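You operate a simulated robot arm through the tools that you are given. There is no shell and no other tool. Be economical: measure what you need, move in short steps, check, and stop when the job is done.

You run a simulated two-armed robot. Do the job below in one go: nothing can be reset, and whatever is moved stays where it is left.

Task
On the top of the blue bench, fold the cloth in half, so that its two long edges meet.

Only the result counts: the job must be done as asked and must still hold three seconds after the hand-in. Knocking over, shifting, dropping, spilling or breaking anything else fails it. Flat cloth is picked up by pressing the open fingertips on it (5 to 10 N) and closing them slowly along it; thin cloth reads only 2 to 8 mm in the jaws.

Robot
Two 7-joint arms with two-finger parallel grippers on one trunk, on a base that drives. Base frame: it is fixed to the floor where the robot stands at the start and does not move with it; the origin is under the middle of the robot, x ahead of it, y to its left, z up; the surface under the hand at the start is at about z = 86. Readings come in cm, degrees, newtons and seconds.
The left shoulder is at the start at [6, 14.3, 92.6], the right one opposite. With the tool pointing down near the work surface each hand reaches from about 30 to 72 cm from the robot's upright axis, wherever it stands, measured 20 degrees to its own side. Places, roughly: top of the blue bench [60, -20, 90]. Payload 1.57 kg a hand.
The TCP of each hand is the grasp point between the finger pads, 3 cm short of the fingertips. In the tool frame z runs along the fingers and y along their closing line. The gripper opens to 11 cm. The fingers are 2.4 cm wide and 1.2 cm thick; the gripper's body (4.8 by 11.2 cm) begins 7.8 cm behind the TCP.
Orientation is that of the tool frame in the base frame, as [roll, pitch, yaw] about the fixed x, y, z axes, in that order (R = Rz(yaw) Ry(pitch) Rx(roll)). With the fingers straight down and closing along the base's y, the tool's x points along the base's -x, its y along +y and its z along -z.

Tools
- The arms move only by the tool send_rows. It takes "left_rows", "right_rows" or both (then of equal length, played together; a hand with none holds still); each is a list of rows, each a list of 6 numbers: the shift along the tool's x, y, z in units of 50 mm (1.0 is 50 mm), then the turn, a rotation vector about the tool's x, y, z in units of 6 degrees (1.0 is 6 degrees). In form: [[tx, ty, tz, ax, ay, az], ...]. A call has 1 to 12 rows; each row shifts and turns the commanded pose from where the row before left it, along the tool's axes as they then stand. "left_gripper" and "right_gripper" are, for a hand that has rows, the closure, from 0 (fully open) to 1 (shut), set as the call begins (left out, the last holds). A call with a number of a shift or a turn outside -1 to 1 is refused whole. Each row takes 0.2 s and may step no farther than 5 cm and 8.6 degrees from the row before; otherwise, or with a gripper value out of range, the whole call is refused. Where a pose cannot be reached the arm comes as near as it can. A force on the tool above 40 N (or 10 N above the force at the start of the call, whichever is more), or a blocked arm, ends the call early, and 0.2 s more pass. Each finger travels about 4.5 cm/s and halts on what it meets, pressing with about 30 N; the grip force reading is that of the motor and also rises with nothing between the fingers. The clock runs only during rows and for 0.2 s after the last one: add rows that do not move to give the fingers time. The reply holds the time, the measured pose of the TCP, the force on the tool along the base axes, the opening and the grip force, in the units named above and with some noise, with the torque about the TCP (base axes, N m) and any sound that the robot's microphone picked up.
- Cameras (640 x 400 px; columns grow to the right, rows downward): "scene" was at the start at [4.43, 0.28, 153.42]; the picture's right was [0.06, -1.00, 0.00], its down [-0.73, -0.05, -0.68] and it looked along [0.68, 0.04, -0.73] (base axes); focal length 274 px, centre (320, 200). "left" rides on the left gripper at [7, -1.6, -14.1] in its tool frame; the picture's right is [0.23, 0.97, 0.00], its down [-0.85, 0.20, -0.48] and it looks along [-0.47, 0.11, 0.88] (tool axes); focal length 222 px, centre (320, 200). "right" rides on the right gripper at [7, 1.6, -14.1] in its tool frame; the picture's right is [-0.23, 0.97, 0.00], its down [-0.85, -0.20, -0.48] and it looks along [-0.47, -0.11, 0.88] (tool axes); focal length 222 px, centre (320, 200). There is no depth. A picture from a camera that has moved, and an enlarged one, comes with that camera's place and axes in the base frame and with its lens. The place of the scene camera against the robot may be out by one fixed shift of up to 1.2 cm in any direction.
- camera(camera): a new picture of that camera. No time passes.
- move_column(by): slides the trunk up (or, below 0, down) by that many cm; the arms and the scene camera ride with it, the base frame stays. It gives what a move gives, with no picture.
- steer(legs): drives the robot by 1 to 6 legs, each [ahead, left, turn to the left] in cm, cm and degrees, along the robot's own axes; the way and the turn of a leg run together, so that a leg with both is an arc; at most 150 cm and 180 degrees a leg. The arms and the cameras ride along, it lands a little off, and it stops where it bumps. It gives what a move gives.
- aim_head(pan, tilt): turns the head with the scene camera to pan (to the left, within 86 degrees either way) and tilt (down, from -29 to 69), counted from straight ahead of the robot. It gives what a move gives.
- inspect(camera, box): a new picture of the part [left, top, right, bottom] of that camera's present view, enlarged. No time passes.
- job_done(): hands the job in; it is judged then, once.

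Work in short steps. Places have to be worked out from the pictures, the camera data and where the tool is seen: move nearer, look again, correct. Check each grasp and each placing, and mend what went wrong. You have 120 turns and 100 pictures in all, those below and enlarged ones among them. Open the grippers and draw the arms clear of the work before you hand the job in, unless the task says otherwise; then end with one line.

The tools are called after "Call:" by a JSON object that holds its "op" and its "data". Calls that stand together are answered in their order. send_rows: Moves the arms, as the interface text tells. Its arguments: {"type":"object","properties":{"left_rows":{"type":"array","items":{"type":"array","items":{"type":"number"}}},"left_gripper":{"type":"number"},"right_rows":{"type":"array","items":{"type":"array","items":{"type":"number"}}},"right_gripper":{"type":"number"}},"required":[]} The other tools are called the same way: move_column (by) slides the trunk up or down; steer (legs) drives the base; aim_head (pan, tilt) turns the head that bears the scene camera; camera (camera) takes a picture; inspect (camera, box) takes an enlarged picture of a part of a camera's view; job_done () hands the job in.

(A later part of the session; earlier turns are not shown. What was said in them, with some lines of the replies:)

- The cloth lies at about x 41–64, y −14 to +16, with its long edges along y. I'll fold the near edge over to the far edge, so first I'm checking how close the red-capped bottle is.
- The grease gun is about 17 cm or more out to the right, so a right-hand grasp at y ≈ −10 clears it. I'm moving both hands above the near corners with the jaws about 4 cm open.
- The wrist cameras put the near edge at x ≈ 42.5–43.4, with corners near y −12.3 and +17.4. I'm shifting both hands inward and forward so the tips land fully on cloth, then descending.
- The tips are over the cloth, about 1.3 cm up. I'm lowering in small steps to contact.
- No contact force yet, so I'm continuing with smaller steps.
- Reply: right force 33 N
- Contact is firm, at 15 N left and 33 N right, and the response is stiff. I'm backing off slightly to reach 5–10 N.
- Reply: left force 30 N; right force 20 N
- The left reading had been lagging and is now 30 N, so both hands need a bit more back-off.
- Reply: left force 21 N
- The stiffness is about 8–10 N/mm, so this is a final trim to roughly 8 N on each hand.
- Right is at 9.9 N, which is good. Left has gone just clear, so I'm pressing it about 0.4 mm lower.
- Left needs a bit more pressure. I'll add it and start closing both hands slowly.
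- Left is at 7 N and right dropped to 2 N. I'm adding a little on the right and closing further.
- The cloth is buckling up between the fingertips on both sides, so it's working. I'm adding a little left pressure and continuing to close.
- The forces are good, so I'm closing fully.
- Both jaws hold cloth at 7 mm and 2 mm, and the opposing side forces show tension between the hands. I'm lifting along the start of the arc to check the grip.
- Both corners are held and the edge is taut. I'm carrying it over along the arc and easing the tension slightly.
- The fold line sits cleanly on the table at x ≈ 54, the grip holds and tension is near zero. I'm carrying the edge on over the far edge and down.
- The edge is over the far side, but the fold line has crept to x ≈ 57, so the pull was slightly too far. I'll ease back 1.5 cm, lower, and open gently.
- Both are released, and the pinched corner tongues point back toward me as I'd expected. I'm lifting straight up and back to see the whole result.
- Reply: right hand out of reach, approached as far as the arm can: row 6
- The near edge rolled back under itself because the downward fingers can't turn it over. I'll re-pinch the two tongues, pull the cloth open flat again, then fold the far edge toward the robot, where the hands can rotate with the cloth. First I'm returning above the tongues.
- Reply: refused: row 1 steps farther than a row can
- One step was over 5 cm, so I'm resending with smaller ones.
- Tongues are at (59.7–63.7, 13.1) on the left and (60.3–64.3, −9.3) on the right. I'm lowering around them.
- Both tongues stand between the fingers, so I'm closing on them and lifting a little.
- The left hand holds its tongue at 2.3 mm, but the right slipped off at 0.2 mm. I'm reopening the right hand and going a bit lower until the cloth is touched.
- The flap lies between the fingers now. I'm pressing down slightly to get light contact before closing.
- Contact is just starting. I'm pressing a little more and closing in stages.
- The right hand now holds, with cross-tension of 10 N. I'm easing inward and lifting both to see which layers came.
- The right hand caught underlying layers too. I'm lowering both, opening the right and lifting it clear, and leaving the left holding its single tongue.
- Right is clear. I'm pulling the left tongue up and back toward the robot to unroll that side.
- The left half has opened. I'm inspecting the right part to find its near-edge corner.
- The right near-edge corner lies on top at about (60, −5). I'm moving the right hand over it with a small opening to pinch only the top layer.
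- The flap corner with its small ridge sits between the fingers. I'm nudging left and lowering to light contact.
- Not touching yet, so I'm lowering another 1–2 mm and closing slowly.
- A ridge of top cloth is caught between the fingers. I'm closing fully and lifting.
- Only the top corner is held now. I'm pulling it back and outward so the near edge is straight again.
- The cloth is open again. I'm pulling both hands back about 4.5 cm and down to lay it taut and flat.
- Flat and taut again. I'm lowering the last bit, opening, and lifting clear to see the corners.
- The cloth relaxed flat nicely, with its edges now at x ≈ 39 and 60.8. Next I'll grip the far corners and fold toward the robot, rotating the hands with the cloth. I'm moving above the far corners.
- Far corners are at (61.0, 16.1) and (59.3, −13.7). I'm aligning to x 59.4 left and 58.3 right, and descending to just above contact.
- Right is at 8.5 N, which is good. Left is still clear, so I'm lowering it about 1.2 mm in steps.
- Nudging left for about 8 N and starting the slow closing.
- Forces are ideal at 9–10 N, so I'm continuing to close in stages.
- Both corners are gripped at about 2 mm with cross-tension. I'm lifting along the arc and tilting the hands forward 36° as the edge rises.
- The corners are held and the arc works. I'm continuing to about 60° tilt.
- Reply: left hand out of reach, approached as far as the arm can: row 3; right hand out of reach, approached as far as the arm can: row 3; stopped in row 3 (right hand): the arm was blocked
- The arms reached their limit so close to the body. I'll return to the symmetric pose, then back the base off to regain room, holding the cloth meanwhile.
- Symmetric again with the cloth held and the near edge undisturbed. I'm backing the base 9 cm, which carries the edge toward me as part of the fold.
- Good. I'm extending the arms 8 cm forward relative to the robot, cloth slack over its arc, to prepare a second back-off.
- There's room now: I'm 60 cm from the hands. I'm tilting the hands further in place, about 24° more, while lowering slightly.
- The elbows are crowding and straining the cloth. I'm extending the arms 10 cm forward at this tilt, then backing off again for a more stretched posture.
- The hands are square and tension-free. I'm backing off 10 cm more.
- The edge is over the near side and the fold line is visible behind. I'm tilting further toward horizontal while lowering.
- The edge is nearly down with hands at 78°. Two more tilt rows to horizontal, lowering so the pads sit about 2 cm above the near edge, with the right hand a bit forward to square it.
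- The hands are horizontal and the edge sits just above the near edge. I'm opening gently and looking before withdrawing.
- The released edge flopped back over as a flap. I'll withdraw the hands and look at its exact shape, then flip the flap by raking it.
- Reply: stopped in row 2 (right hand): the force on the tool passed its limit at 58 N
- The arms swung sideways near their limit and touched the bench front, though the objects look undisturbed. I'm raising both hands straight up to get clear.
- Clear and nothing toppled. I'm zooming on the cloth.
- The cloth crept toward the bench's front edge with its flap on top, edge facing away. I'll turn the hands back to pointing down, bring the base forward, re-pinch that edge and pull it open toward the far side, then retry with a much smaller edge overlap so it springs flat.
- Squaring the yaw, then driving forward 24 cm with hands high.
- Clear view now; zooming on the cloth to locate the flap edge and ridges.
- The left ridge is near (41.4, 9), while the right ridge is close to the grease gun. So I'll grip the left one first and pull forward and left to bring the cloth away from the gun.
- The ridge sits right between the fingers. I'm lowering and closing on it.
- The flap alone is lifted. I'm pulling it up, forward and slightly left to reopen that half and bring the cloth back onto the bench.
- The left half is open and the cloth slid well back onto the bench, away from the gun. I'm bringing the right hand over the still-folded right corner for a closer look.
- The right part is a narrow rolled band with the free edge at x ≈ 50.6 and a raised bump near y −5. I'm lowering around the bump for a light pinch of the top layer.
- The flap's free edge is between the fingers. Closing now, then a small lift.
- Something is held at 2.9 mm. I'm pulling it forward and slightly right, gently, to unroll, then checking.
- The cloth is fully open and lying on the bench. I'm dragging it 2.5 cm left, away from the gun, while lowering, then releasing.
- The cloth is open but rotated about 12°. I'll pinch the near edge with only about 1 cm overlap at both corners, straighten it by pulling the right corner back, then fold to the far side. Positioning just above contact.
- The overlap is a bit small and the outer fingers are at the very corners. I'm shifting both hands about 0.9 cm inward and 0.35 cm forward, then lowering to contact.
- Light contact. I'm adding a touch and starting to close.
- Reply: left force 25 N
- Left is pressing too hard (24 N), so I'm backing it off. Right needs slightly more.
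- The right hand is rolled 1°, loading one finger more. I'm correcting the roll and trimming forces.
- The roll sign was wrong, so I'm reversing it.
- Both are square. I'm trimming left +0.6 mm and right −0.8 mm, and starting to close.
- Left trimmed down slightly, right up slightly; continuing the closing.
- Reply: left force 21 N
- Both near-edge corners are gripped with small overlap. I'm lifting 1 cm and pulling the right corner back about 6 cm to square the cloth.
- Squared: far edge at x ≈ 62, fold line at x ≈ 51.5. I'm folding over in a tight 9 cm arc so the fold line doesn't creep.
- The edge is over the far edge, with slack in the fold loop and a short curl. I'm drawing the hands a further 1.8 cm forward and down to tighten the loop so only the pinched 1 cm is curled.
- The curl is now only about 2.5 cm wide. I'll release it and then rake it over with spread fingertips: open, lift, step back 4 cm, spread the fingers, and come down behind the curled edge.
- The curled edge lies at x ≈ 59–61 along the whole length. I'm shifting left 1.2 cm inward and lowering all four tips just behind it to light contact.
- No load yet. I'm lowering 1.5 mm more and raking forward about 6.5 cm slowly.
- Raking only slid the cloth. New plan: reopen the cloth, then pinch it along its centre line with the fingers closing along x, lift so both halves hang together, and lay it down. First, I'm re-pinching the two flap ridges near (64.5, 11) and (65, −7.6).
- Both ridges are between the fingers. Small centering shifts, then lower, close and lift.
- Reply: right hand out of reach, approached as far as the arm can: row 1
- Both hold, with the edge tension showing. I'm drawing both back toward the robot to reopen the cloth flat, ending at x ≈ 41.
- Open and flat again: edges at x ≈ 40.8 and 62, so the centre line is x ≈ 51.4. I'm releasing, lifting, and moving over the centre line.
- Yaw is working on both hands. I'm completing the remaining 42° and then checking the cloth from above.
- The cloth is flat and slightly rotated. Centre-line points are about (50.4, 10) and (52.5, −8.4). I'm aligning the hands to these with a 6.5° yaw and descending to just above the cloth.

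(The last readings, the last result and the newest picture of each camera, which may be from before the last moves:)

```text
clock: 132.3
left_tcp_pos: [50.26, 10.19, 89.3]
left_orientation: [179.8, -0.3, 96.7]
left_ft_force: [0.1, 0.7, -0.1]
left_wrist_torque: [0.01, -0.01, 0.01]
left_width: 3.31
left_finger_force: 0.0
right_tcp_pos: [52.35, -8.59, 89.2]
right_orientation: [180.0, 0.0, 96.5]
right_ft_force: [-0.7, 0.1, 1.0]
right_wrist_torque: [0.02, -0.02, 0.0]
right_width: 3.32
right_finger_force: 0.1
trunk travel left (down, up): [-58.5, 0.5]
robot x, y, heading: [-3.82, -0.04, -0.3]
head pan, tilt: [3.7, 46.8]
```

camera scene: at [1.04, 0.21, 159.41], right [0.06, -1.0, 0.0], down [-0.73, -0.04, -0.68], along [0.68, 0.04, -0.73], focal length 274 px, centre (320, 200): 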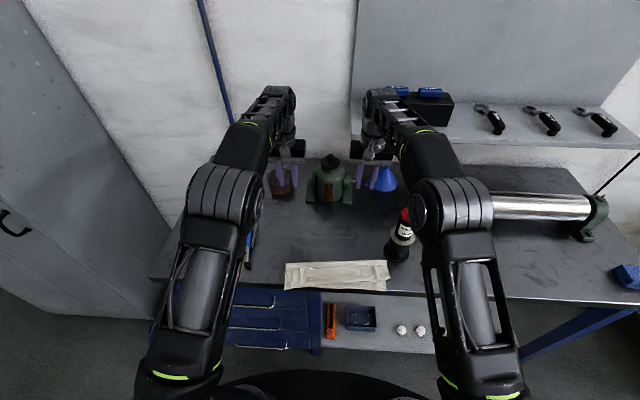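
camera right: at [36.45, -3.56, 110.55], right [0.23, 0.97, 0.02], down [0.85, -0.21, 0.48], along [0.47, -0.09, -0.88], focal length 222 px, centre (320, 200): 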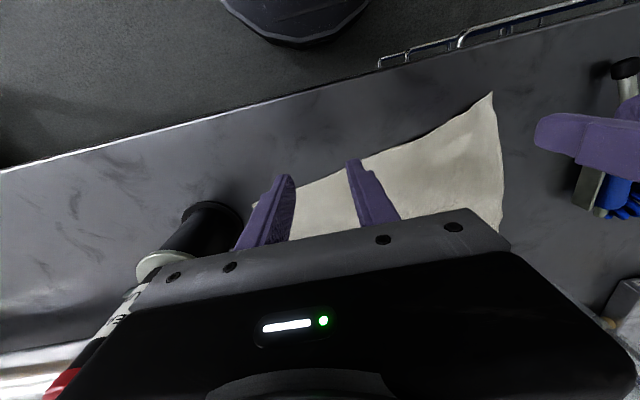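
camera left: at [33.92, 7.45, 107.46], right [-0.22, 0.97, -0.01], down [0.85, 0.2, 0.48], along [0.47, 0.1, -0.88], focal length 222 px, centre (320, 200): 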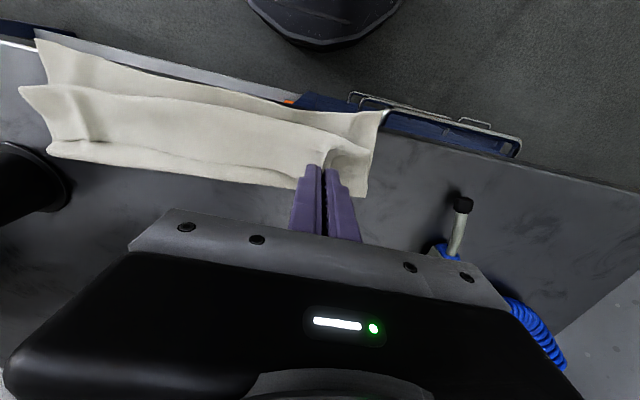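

Almost in contact. Lowering about 0.8 mm more on each.

Call:
{"op": "send_rows", "data": {"left_rows": [[0, 0, 0.02, 0, 0, 0], [0, 0, 0, 0, 0, 0], [0, 0, 0, 0, 0, 0]], "right_rows": [[0, 0, 0.014, 0, 0, 0], [0, 0, 0, 0, 0, 0], [0, 0, 0, 0, 0, 0]]}}

```text
clock: 133.1
left_tcp_pos: [50.32, 10.36, 89.29]
left_orientation: [179.8, -0.4, 96.6]
left_ft_force: [0.3, -0.2, -0.4]
left_wrist_torque: [0.02, -0.02, 0.0]
left_width: 3.28
left_finger_force: 0.1
right_tcp_pos: [52.31, -8.46, 89.17]
right_orientation: [-180.0, 0.1, 96.4]
right_ft_force: [0.4, -0.3, -0.2]
right_wrist_torque: [0.02, 0.01, 0.0]
right_width: 3.3
right_finger_force: 0.1
trunk travel left (down, up): [-58.5, 0.5]
robot x, y, heading: [-3.82, 0.21, 0.0]
head pan, tilt: [3.7, 46.8]
```

Still no load, so a bit lower.

Call:
{"op": "send_rows", "data": {"left_rows": [[0, 0, 0.018, 0, 0, 0], [0, 0, 0, 0, 0, 0], [0, 0, 0, 0, 0, 0]], "right_rows": [[0, 0, 0.018, 0, 0, 0], [0, 0, 0, 0, 0, 0], [0, 0, 0, 0, 0, 0]]}}

```text
clock: 133.9
left_tcp_pos: [50.3, 10.25, 89.24]
left_orientation: [179.8, -0.3, 96.6]
left_ft_force: [0.2, 0.2, 0.4]
left_wrist_torque: [-0.02, 0.0, 0.01]
left_width: 3.28
left_finger_force: 0.1
right_tcp_pos: [52.43, -8.51, 89.17]
right_orientation: [180.0, 0.2, 96.5]
right_ft_force: [1.0, -0.6, 2.5]
right_wrist_torque: [0.0, -0.06, -0.01]
right_width: 3.32
right_finger_force: 0.0
trunk travel left (down, up): [-58.5, 0.5]
robot x, y, heading: [-3.42, 0.16, -0.2]
head pan, tilt: [3.7, 46.8]
```

Right is starting to load. I'm trimming both toward 8 N.

Call:
{"op": "send_rows", "data": {"left_rows": [[0, 0, 0.018, 0, 0, 0], [0, 0, 0, 0, 0, 0], [0, 0, 0, 0, 0, 0]], "right_rows": [[0, 0, 0.01, 0, 0, 0], [0, 0, 0, 0, 0, 0], [0, 0, 0, 0, 0, 0]]}}

```text
clock: 134.7
left_tcp_pos: [50.35, 10.32, 89.22]
left_orientation: [179.6, -0.3, 96.6]
left_ft_force: [1.2, 0.1, 4.9]
left_wrist_torque: [-0.06, 0.09, 0.02]
left_width: 3.26
left_finger_force: 0.1
right_tcp_pos: [52.37, -8.43, 89.13]
right_orientation: [-180.0, -0.1, 96.6]
right_ft_force: [0.9, -1.6, 5.1]
right_wrist_torque: [-0.04, -0.04, 0.01]
right_width: 3.32
right_finger_force: 0.1
trunk travel left (down, up): [-58.5, 0.5]
robot x, y, heading: [-3.83, 0.12, -0.2]
head pan, tilt: [3.7, 46.8]
```

Both are at 5 N. A hair more, and closing in stages.

Call:
{"op": "send_rows", "data": {"left_rows": [[0, 0, 0.008, 0, 0, 0], [0, 0, 0, 0, 0, 0], [0, 0, 0, 0, 0, 0]], "right_rows": [[0, 0, 0.008, 0, 0, 0], [0, 0, 0, 0, 0, 0], [0, 0, 0, 0, 0, 0]], "left_gripper": 0.75, "right_gripper": 0.75}}

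Call:
{"op": "send_rows", "data": {"left_rows": [[0, 0, 0.002, 0, 0, 0], [0, 0, 0, 0, 0, 0], [0, 0, 0, 0, 0, 0]], "right_rows": [[0, 0, 0.002, 0, 0, 0], [0, 0, 0, 0, 0, 0], [0, 0, 0, 0, 0, 0]], "left_gripper": 0.82, "right_gripper": 0.82}}

Call:
{"op": "send_rows", "data": {"left_rows": [[0, 0, 0.002, 0, 0, 0], [0, 0, 0, 0, 0, 0], [0, 0, 0, 0, 0, 0]], "right_rows": [[0, 0, 0.002, 0, 0, 0], [0, 0, 0, 0, 0, 0], [0, 0, 0, 0, 0, 0]], "left_gripper": 0.9, "right_gripper": 0.9}}

Call:
{"op": "send_rows", "data": {"left_rows": [[0, 0, 0, 0, 0, 0], [0, 0, 0, 0, 0, 0], [0, 0, 0, 0, 0, 0]], "right_rows": [[0, 0, 0, 0, 0, 0], [0, 0, 0, 0, 0, 0], [0, 0, 0, 0, 0, 0]], "left_gripper": 1.0, "right_gripper": 1.0}}

```text
clock: 135.5
left_tcp_pos: [50.32, 10.22, 89.2]
left_orientation: [179.7, -0.3, 96.5]
left_ft_force: [0.2, -0.1, 11.8]
left_wrist_torque: [-0.07, 0.18, 0.03]
left_width: 2.67
left_finger_force: 0.1
right_tcp_pos: [52.45, -8.44, 89.19]
right_orientation: [179.9, -0.1, 96.6]
right_ft_force: [1.0, -0.5, 6.0]
right_wrist_torque: [-0.01, 0.0, -0.01]
right_width: 2.66
right_finger_force: 0.0
trunk travel left (down, up): [-58.5, 0.5]
robot x, y, heading: [-3.86, -0.44, -0.1]
head pan, tilt: [3.7, 46.8]
```

```text
clock: 136.3
left_tcp_pos: [50.42, 10.2, 89.04]
left_orientation: [179.5, -0.3, 96.6]
left_ft_force: [2.4, 2.2, 17.6]
left_wrist_torque: [-0.03, 0.09, -0.04]
left_width: 1.79
left_finger_force: 0.1
right_tcp_pos: [52.26, -8.46, 89.16]
right_orientation: [-179.9, 0.2, 96.5]
right_ft_force: [-0.8, -0.3, 5.7]
right_wrist_torque: [-0.01, 0.0, -0.02]
right_width: 1.99
right_finger_force: 0.3
trunk travel left (down, up): [-58.5, 0.5]
robot x, y, heading: [-3.59, 0.05, -0.2]
head pan, tilt: [3.7, 46.8]
```

```text
clock: 137.1
left_tcp_pos: [50.29, 10.12, 89.23]
left_orientation: [179.7, -0.3, 96.5]
left_ft_force: [-0.7, -1.0, 19.5]
left_wrist_torque: [-0.08, 0.09, -0.01]
left_width: 1.13
left_finger_force: 0.4
right_tcp_pos: [52.22, -8.53, 89.21]
right_orientation: [179.8, -0.1, 96.5]
right_ft_force: [-0.2, 0.4, 2.9]
right_wrist_torque: [-0.01, -0.03, 0.01]
right_width: 1.11
right_finger_force: 0.3
trunk travel left (down, up): [-58.5, 0.5]
robot x, y, heading: [-3.55, 0.02, -0.2]
head pan, tilt: [3.7, 46.8]
```

```text
clock: 137.9
left_tcp_pos: [50.29, 10.19, 89.11]
left_orientation: [179.7, -0.3, 96.6]
left_ft_force: [0.1, -2.1, 19.3]
left_wrist_torque: [-0.01, 0.01, 0.05]
left_width: 0.23
left_finger_force: 24.4
right_tcp_pos: [52.13, -8.48, 89.13]
right_orientation: [179.9, 0.0, 96.5]
right_ft_force: [-0.6, 1.1, 6.6]
right_wrist_torque: [-0.01, 0.01, -0.01]
right_width: 0.25
right_finger_force: 23.8
trunk travel left (down, up): [-58.5, 0.5]
robot x, y, heading: [-3.35, -0.03, -0.2]
head pan, tilt: [3.7, 46.8]
```

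Both hands pinched the centre line at 2.3–2.5 mm, a doubled cloth. I'm lifting straight up so the halves hang together.

Call:
{"op": "send_rows", "data": {"left_rows": [[0, 0, -0.2, 0, 0, 0], [0, 0, -0.24, 0, 0, 0], [0, 0, -0.24, 0, 0, 0], [0, 0, -0.24, 0, 0, 0], [0, 0, -0.24, 0, 0, 0], [0, 0, -0.24, 0, 0, 0], [0, 0, -0.24, 0, 0, 0], [0, 0, -0.24, 0, 0, 0], [0, 0, -0.24, 0, 0, 0], [0, 0, -0.24, 0, 0, 0], [0, 0, 0, 0, 0, 0], [0, 0, 0, 0, 0, 0]], "right_rows": [[0, 0, -0.2, 0, 0, 0], [0, 0, -0.24, 0, 0, 0], [0, 0, -0.24, 0, 0, 0], [0, 0, -0.24, 0, 0, 0], [0, 0, -0.24, 0, 0, 0], [0, 0, -0.24, 0, 0, 0], [0, 0, -0.24, 0, 0, 0], [0, 0, -0.24, 0, 0, 0], [0, 0, -0.24, 0, 0, 0], [0, 0, -0.24, 0, 0, 0], [0, 0, 0, 0, 0, 0], [0, 0, 0, 0, 0, 0]]}}

Call:
{"op": "inspect", "data": {"camera": "scene", "box": [240, 180, 424, 295]}}

```text
clock: 140.5
left_tcp_pos: [50.37, 10.14, 100.72]
left_orientation: [179.8, -0.3, 96.6]
left_ft_force: [0.2, 0.3, -0.7]
left_wrist_torque: [-0.03, 0.01, -0.01]
left_width: 0.27
left_finger_force: 23.5
right_tcp_pos: [52.34, -8.44, 100.83]
right_orientation: [180.0, -0.1, 96.5]
right_ft_force: [0.3, 1.5, 0.2]
right_wrist_torque: [0.02, -0.02, -0.02]
right_width: 0.24
right_finger_force: 23.9
trunk travel left (down, up): [-58.5, 0.5]
robot x, y, heading: [-3.91, 0.18, -0.1]
head pan, tilt: [3.7, 46.8]
```

```text
3.48 times, centred on (332, 238) of scene
camera zoom: at [0.87, 0.21, 159.42], right [0.06, -1.0, 0.0], down [-0.73, -0.04, -0.68], along [0.68, 0.04, -0.73], focal length 954 px, centre (278, 70)
```

zoom: 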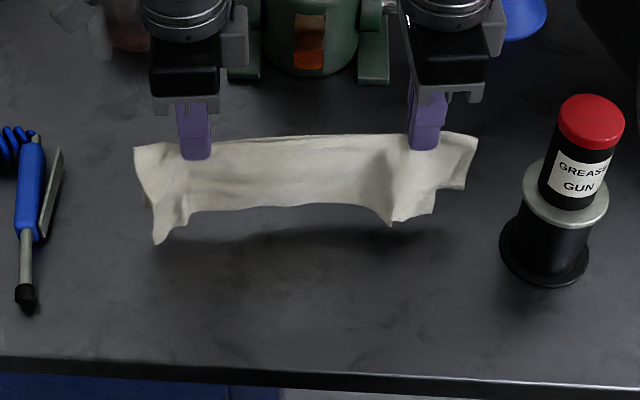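

The halves hang together neatly. Now I'm laying them down: lowering until the edges touch, then arcing back toward the robot so the halves lie flat with the fold on my side.

Call:
{"op": "send_rows", "data": {"left_rows": [[0, 0, 0.24, 0, 0, 0], [0.02, -0.233, 0.04, 0, 0, 0], [0.02, -0.233, 0.04, 0, 0, 0], [0.02, -0.233, 0.04, 0, 0, 0], [0.02, -0.207, 0.12, 0, 0, 0], [0.02, -0.207, 0.12, 0, 0, 0], [0.02, -0.207, 0.12, 0, 0, 0], [0, 0, 0, 0, 0, 0]], "right_rows": [[0, 0, 0.24, 0, 0, 0], [0.02, -0.233, 0.04, 0, 0, 0], [0.02, -0.233, 0.04, 0, 0, 0], [0.02, -0.233, 0.04, 0, 0, 0], [0.02, -0.207, 0.12, 0, 0, 0], [0.02, -0.207, 0.12, 0, 0, 0], [0.02, -0.207, 0.12, 0, 0, 0], [0, 0, 0, 0, 0, 0]]}}

Call:
{"op": "send_rows", "data": {"left_rows": [[0.02, -0.153, 0.183, 0, 0, 0], [0.02, -0.153, 0.183, 0, 0, 0], [0.02, -0.153, 0.183, 0, 0, 0], [0.02, -0.105, 0.245, 0, 0, 0], [0.02, -0.105, 0.245, 0, 0, 0], [0, -0.035, 0.16, 0, 0, 0], [0, -0.035, 0.16, 0, 0, 0], [0, 0, 0, 0, 0, 0]], "right_rows": [[0.02, -0.153, 0.183, 0, 0, 0], [0.02, -0.153, 0.183, 0, 0, 0], [0.02, -0.153, 0.183, 0, 0, 0], [0.02, -0.105, 0.245, 0, 0, 0], [0.02, -0.105, 0.245, 0, 0, 0], [0, -0.035, 0.16, 0, 0, 0], [0, -0.035, 0.16, 0, 0, 0], [0, 0, 0, 0, 0, 0]]}}

Call:
{"op": "inspect", "data": {"camera": "scene", "box": [240, 190, 424, 305]}}

```text
clock: 142.3
left_tcp_pos: [43.76, 9.95, 97.14]
left_orientation: [179.8, -0.3, 96.6]
left_ft_force: [0.1, 0.0, 0.1]
left_wrist_torque: [-0.04, -0.03, -0.01]
left_width: 0.25
left_finger_force: 24.4
right_tcp_pos: [45.72, -8.52, 97.17]
right_orientation: [-180.0, 0.0, 96.5]
right_ft_force: [0.0, 1.2, -0.2]
right_wrist_torque: [0.03, -0.01, -0.04]
right_width: 0.27
right_finger_force: 24.2
trunk travel left (down, up): [-58.5, 0.5]
robot x, y, heading: [-3.65, -0.06, -0.4]
head pan, tilt: [3.7, 46.8]
```

```text
clock: 144.1
left_tcp_pos: [39.97, 10.13, 90.38]
left_orientation: [179.8, -0.3, 96.6]
left_ft_force: [-0.6, -0.2, 0.2]
left_wrist_torque: [-0.01, 0.0, -0.01]
left_width: 0.29
left_finger_force: 24.1
right_tcp_pos: [42.04, -8.45, 90.44]
right_orientation: [180.0, 0.0, 96.5]
right_ft_force: [0.2, 0.7, -0.5]
right_wrist_torque: [0.05, -0.02, 0.0]
right_width: 0.28
right_finger_force: 24.0
trunk travel left (down, up): [-58.5, 0.5]
robot x, y, heading: [-3.24, 0.0, 0.0]
head pan, tilt: [3.7, 46.8]
```

```text
3.48 times, centred on (332, 248) of scene
camera zoom: at [0.88, 0.21, 159.42], right [0.06, -1.0, 0.0], down [-0.73, -0.04, -0.68], along [0.68, 0.04, -0.73], focal length 954 px, centre (278, 35)
```

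zoom: 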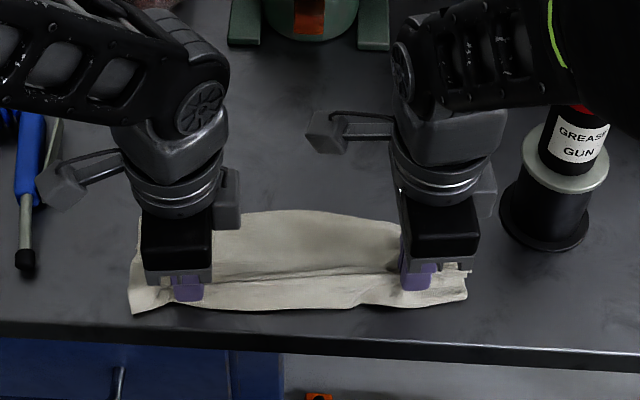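

The lower half bulged forward as it was laid too steeply. I'm lifting again, moving forward 18 cm, and then laying it with more drag so both halves trail straight.

Call:
{"op": "send_rows", "data": {"left_rows": [[0, 0.2, -0.55, 0, 0, 0], [-0.03, 0.2, -0.55, 0, 0, 0], [-0.03, 0.2, -0.55, 0, 0, 0], [-0.03, 0.2, -0.6, 0, 0, 0], [-0.05, 0.47, 0, 0, 0, 0], [-0.05, 0.47, 0, 0, 0, 0], [-0.05, 0.47, 0, 0, 0, 0], [-0.05, 0.47, 0, 0, 0, 0], [-0.05, 0.47, 0, 0, 0, 0], [-0.05, 0.47, 0, 0, 0, 0], [0, 0, 0, 0, 0, 0], [0, 0, 0, 0, 0, 0]], "right_rows": [[0, 0.2, -0.55, 0, 0, 0], [-0.03, 0.2, -0.55, 0, 0, 0], [-0.03, 0.2, -0.55, 0, 0, 0], [-0.03, 0.2, -0.6, 0, 0, 0], [-0.05, 0.47, 0, 0, 0, 0], [-0.05, 0.47, 0, 0, 0, 0], [-0.05, 0.47, 0, 0, 0, 0], [-0.05, 0.47, 0, 0, 0, 0], [-0.05, 0.47, 0, 0, 0, 0], [-0.05, 0.47, 0, 0, 0, 0], [0, 0, 0, 0, 0, 0], [0, 0, 0, 0, 0, 0]]}}

```text
clock: 146.7
left_tcp_pos: [58.2, 10.3, 101.44]
left_orientation: [179.7, -0.3, 96.7]
left_ft_force: [0.5, -1.3, 0.3]
left_wrist_torque: [-0.04, 0.0, -0.01]
left_width: 0.27
left_finger_force: 24.7
right_tcp_pos: [60.32, -8.34, 101.66]
right_orientation: [-179.9, 0.0, 96.5]
right_ft_force: [0.0, 1.6, -0.8]
right_wrist_torque: [0.01, 0.0, 0.02]
right_width: 0.26
right_finger_force: 23.4
trunk travel left (down, up): [-58.5, 0.5]
robot x, y, heading: [-3.62, -0.17, 0.1]
head pan, tilt: [3.7, 46.8]
```

Hanging freely at x ≈ 59. Now laying with steady drag toward the robot.

Call:
{"op": "send_rows", "data": {"left_rows": [[0, 0, 0.3, 0, 0, 0], [0.02, -0.3, 0.2, 0, 0, 0], [0.04, -0.36, 0.18, 0, 0, 0], [0.04, -0.36, 0.18, 0, 0, 0], [0.04, -0.36, 0.18, 0, 0, 0], [0.04, -0.36, 0.18, 0, 0, 0], [0.04, -0.36, 0.18, 0, 0, 0], [0.04, -0.36, 0.18, 0, 0, 0], [0.04, -0.36, 0.18, 0, 0, 0], [0.04, -0.36, 0.18, 0, 0, 0], [0.02, -0.2, 0.15, 0, 0, 0], [0, 0, 0, 0, 0, 0]], "right_rows": [[0, 0, 0.3, 0, 0, 0], [0.02, -0.3, 0.2, 0, 0, 0], [0.04, -0.36, 0.18, 0, 0, 0], [0.04, -0.36, 0.18, 0, 0, 0], [0.04, -0.36, 0.18, 0, 0, 0], [0.04, -0.36, 0.18, 0, 0, 0], [0.04, -0.36, 0.18, 0, 0, 0], [0.04, -0.36, 0.18, 0, 0, 0], [0.04, -0.36, 0.18, 0, 0, 0], [0.04, -0.36, 0.18, 0, 0, 0], [0.02, -0.2, 0.15, 0, 0, 0], [0, 0, 0, 0, 0, 0]]}}

Call:
{"op": "inspect", "data": {"camera": "scene", "box": [240, 190, 424, 305]}}

```text
clock: 149.3
left_tcp_pos: [41.18, 10.09, 91.32]
left_orientation: [179.8, -0.2, 96.6]
left_ft_force: [0.2, -0.4, -0.5]
left_wrist_torque: [-0.05, 0.0, -0.03]
left_width: 0.27
left_finger_force: 23.9
right_tcp_pos: [43.3, -8.45, 91.26]
right_orientation: [180.0, 0.1, 96.5]
right_ft_force: [0.2, 1.2, 1.1]
right_wrist_torque: [0.01, -0.02, 0.02]
right_width: 0.27
right_finger_force: 24.2
trunk travel left (down, up): [-58.5, 0.5]
robot x, y, heading: [-3.44, 0.2, -0.3]
head pan, tilt: [3.7, 46.8]
```

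```text
3.48 times, centred on (332, 248) of scene
camera zoom: at [0.89, 0.21, 159.41], right [0.06, -1.0, 0.0], down [-0.73, -0.04, -0.68], along [0.68, 0.04, -0.73], focal length 954 px, centre (278, 35)
```

zoom: 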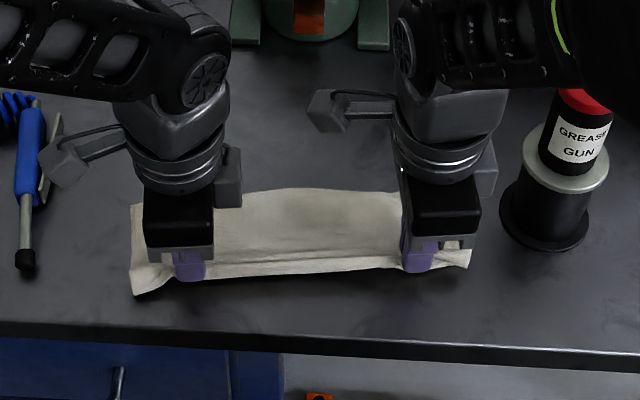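

Much better: the halves trail straight, far edges at x ≈ 51, fold at x ≈ 41. I'm lowering the last bit, opening slightly and lifting straight up.

Call:
{"op": "send_rows", "data": {"left_rows": [[0, -0.06, 0.08, 0, 0, 0], [0, -0.06, 0.08, 0, 0, 0], [0, -0.03, 0.06, 0, 0, 0], [0, 0, 0, 0, 0, 0]], "right_rows": [[0, -0.06, 0.08, 0, 0, 0], [0, -0.06, 0.08, 0, 0, 0], [0, -0.03, 0.06, 0, 0, 0], [0, 0, 0, 0, 0, 0]]}}

Call:
{"op": "send_rows", "data": {"left_rows": [[0, 0, 0, 0, 0, 0], [0, 0, 0, 0, 0, 0], [0, 0, 0, 0, 0, 0], [0, 0, -0.2, 0, 0, 0], [0, 0, -0.3, 0, 0, 0], [0, 0, -0.5, 0, 0, 0], [0, 0, -0.6, 0, 0, 0], [0, 0.6, -0.5, 0, 0, 0], [0, 0.8, 0, 0, 0, 0], [0, 0.8, 0, 0, 0, 0], [0, 0.8, 0, 0, 0, 0], [0, 0, 0, 0, 0, 0]], "right_rows": [[0, 0, 0, 0, 0, 0], [0, 0, 0, 0, 0, 0], [0, 0, 0, 0, 0, 0], [0, 0, -0.2, 0, 0, 0], [0, 0, -0.3, 0, 0, 0], [0, 0, -0.5, 0, 0, 0], [0, 0, -0.6, 0, 0, 0], [0, 0.6, -0.5, 0, 0, 0], [0, 0.7, 0, 0, 0, 0], [0, 0.7, 0, 0, 0, 0], [0, 0.7, 0, 0, 0, 0], [0, 0, 0, 0, 0, 0]], "left_gripper": 0.84, "right_gripper": 0.84}}

Call:
{"op": "inspect", "data": {"camera": "scene", "box": [250, 210, 410, 310]}}

```text
clock: 150.3
left_tcp_pos: [40.46, 10.07, 90.07]
left_orientation: [179.8, -0.3, 96.6]
left_ft_force: [0.3, -1.1, -0.2]
left_wrist_torque: [-0.04, 0.02, 0.0]
left_width: 0.24
left_finger_force: 24.0
right_tcp_pos: [42.59, -8.63, 90.04]
right_orientation: [-179.9, 0.0, 96.4]
right_ft_force: [-0.6, 0.2, -0.6]
right_wrist_torque: [0.02, 0.01, 0.0]
right_width: 0.25
right_finger_force: 23.9
trunk travel left (down, up): [-58.5, 0.5]
robot x, y, heading: [-3.5, 0.02, -0.1]
head pan, tilt: [3.7, 46.8]
```

```text
clock: 152.9
left_tcp_pos: [55.38, 11.52, 100.4]
left_orientation: [179.7, -0.2, 96.7]
left_ft_force: [-0.6, -0.2, -0.4]
left_wrist_torque: [-0.02, -0.05, -0.05]
left_width: 1.75
left_finger_force: 0.0
right_tcp_pos: [55.87, -7.0, 100.78]
right_orientation: [-179.9, 0.0, 96.5]
right_ft_force: [-0.7, -0.9, 0.6]
right_wrist_torque: [0.0, -0.03, 0.04]
right_width: 1.78
right_finger_force: 0.0
trunk travel left (down, up): [-58.5, 0.5]
robot x, y, heading: [-3.3, -0.11, -0.1]
head pan, tilt: [3.7, 46.8]
```

```text
4.00 times, centred on (330, 260) of scene
camera zoom: at [0.74, 0.21, 159.42], right [0.06, -1.0, 0.0], down [-0.73, -0.04, -0.69], along [0.68, 0.04, -0.73], focal length 1097 px, centre (280, -40)
```

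zoom: 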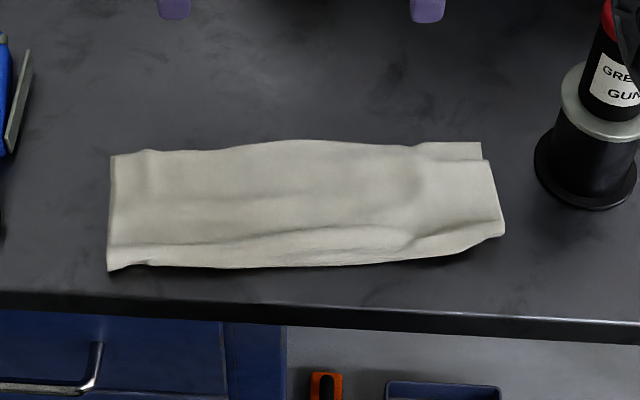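

The cloth is now folded in half: about 30 × 10 cm, long edges together at the far side, fold near me, nothing else disturbed. I'm raising the hands, opening them, and backing off clear of the bench.

Call:
{"op": "send_rows", "data": {"left_rows": [[0, -0.2, -0.4, 0, 0, 0], [0, -0.2, -0.4, 0, 0, 0], [0, 0, 0, 0, 0, 0]], "right_rows": [[0, -0.2, -0.4, 0, 0, 0], [0, -0.2, -0.4, 0, 0, 0], [0, 0, 0, 0, 0, 0]], "left_gripper": 0.5, "right_gripper": 0.5}}

Call:
{"op": "steer", "data": {"legs": [[-30, 0, 0]]}}

Call:
{"op": "camera", "data": {"camera": "scene"}}

```text
clock: 153.7
left_tcp_pos: [53.3, 11.34, 104.51]
left_orientation: [179.8, -0.4, 96.6]
left_ft_force: [1.1, 0.2, -0.2]
left_wrist_torque: [0.02, 0.02, 0.01]
left_width: 5.51
left_finger_force: 0.1
right_tcp_pos: [54.13, -7.08, 104.56]
right_orientation: [-180.0, 0.1, 96.6]
right_ft_force: [0.0, 0.3, 0.2]
right_wrist_torque: [-0.01, -0.03, 0.04]
right_width: 5.52
right_finger_force: 0.1
trunk travel left (down, up): [-58.5, 0.5]
robot x, y, heading: [-3.52, -0.01, -0.3]
head pan, tilt: [3.7, 46.8]
```

```text
clock: 155.7
left_tcp_pos: [23.39, 11.31, 104.55]
left_orientation: [179.7, -0.4, 96.2]
left_ft_force: [0.1, -0.1, 0.5]
left_wrist_torque: [0.02, -0.03, 0.02]
left_width: 5.5
left_finger_force: 0.0
right_tcp_pos: [24.12, -7.22, 104.51]
right_orientation: [-180.0, 0.2, 96.2]
right_ft_force: [-0.3, 0.4, 0.1]
right_wrist_torque: [-0.03, -0.03, 0.01]
right_width: 5.5
right_finger_force: 0.0
trunk travel left (down, up): [-58.5, 0.5]
robot x, y, heading: [-33.38, 0.23, -0.4]
head pan, tilt: [3.7, 46.8]
```

```text
0 pictures are left
camera scene: at [-29.14, 0.38, 159.42], right [0.05, -1.0, 0.0], down [-0.73, -0.04, -0.69], along [0.68, 0.04, -0.73], focal length 274 px, centre (320, 200)
```

scene: 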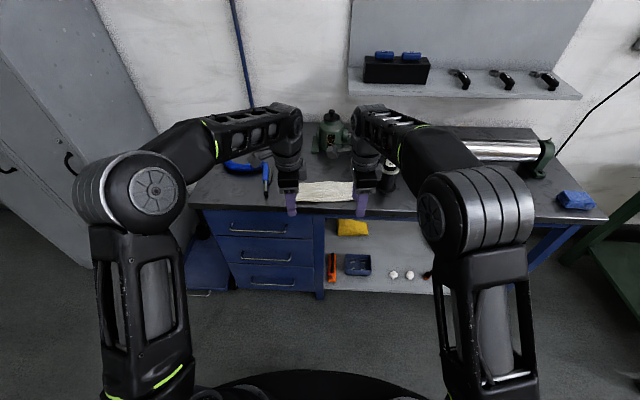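

The cloth lies folded on the bench, everything else is in place, and the hands are open and clear. Handing in.

Call:
{"op": "job_done", "data": {}}

```text
The job is handed in.
```

The cloth is folded in half on top of the blue bench with its two long edges together, about 1 cm out of line at one corner. The near fold still has a slight bulge. Nothing else looked moved or knocked over, and both hands are open and clear.
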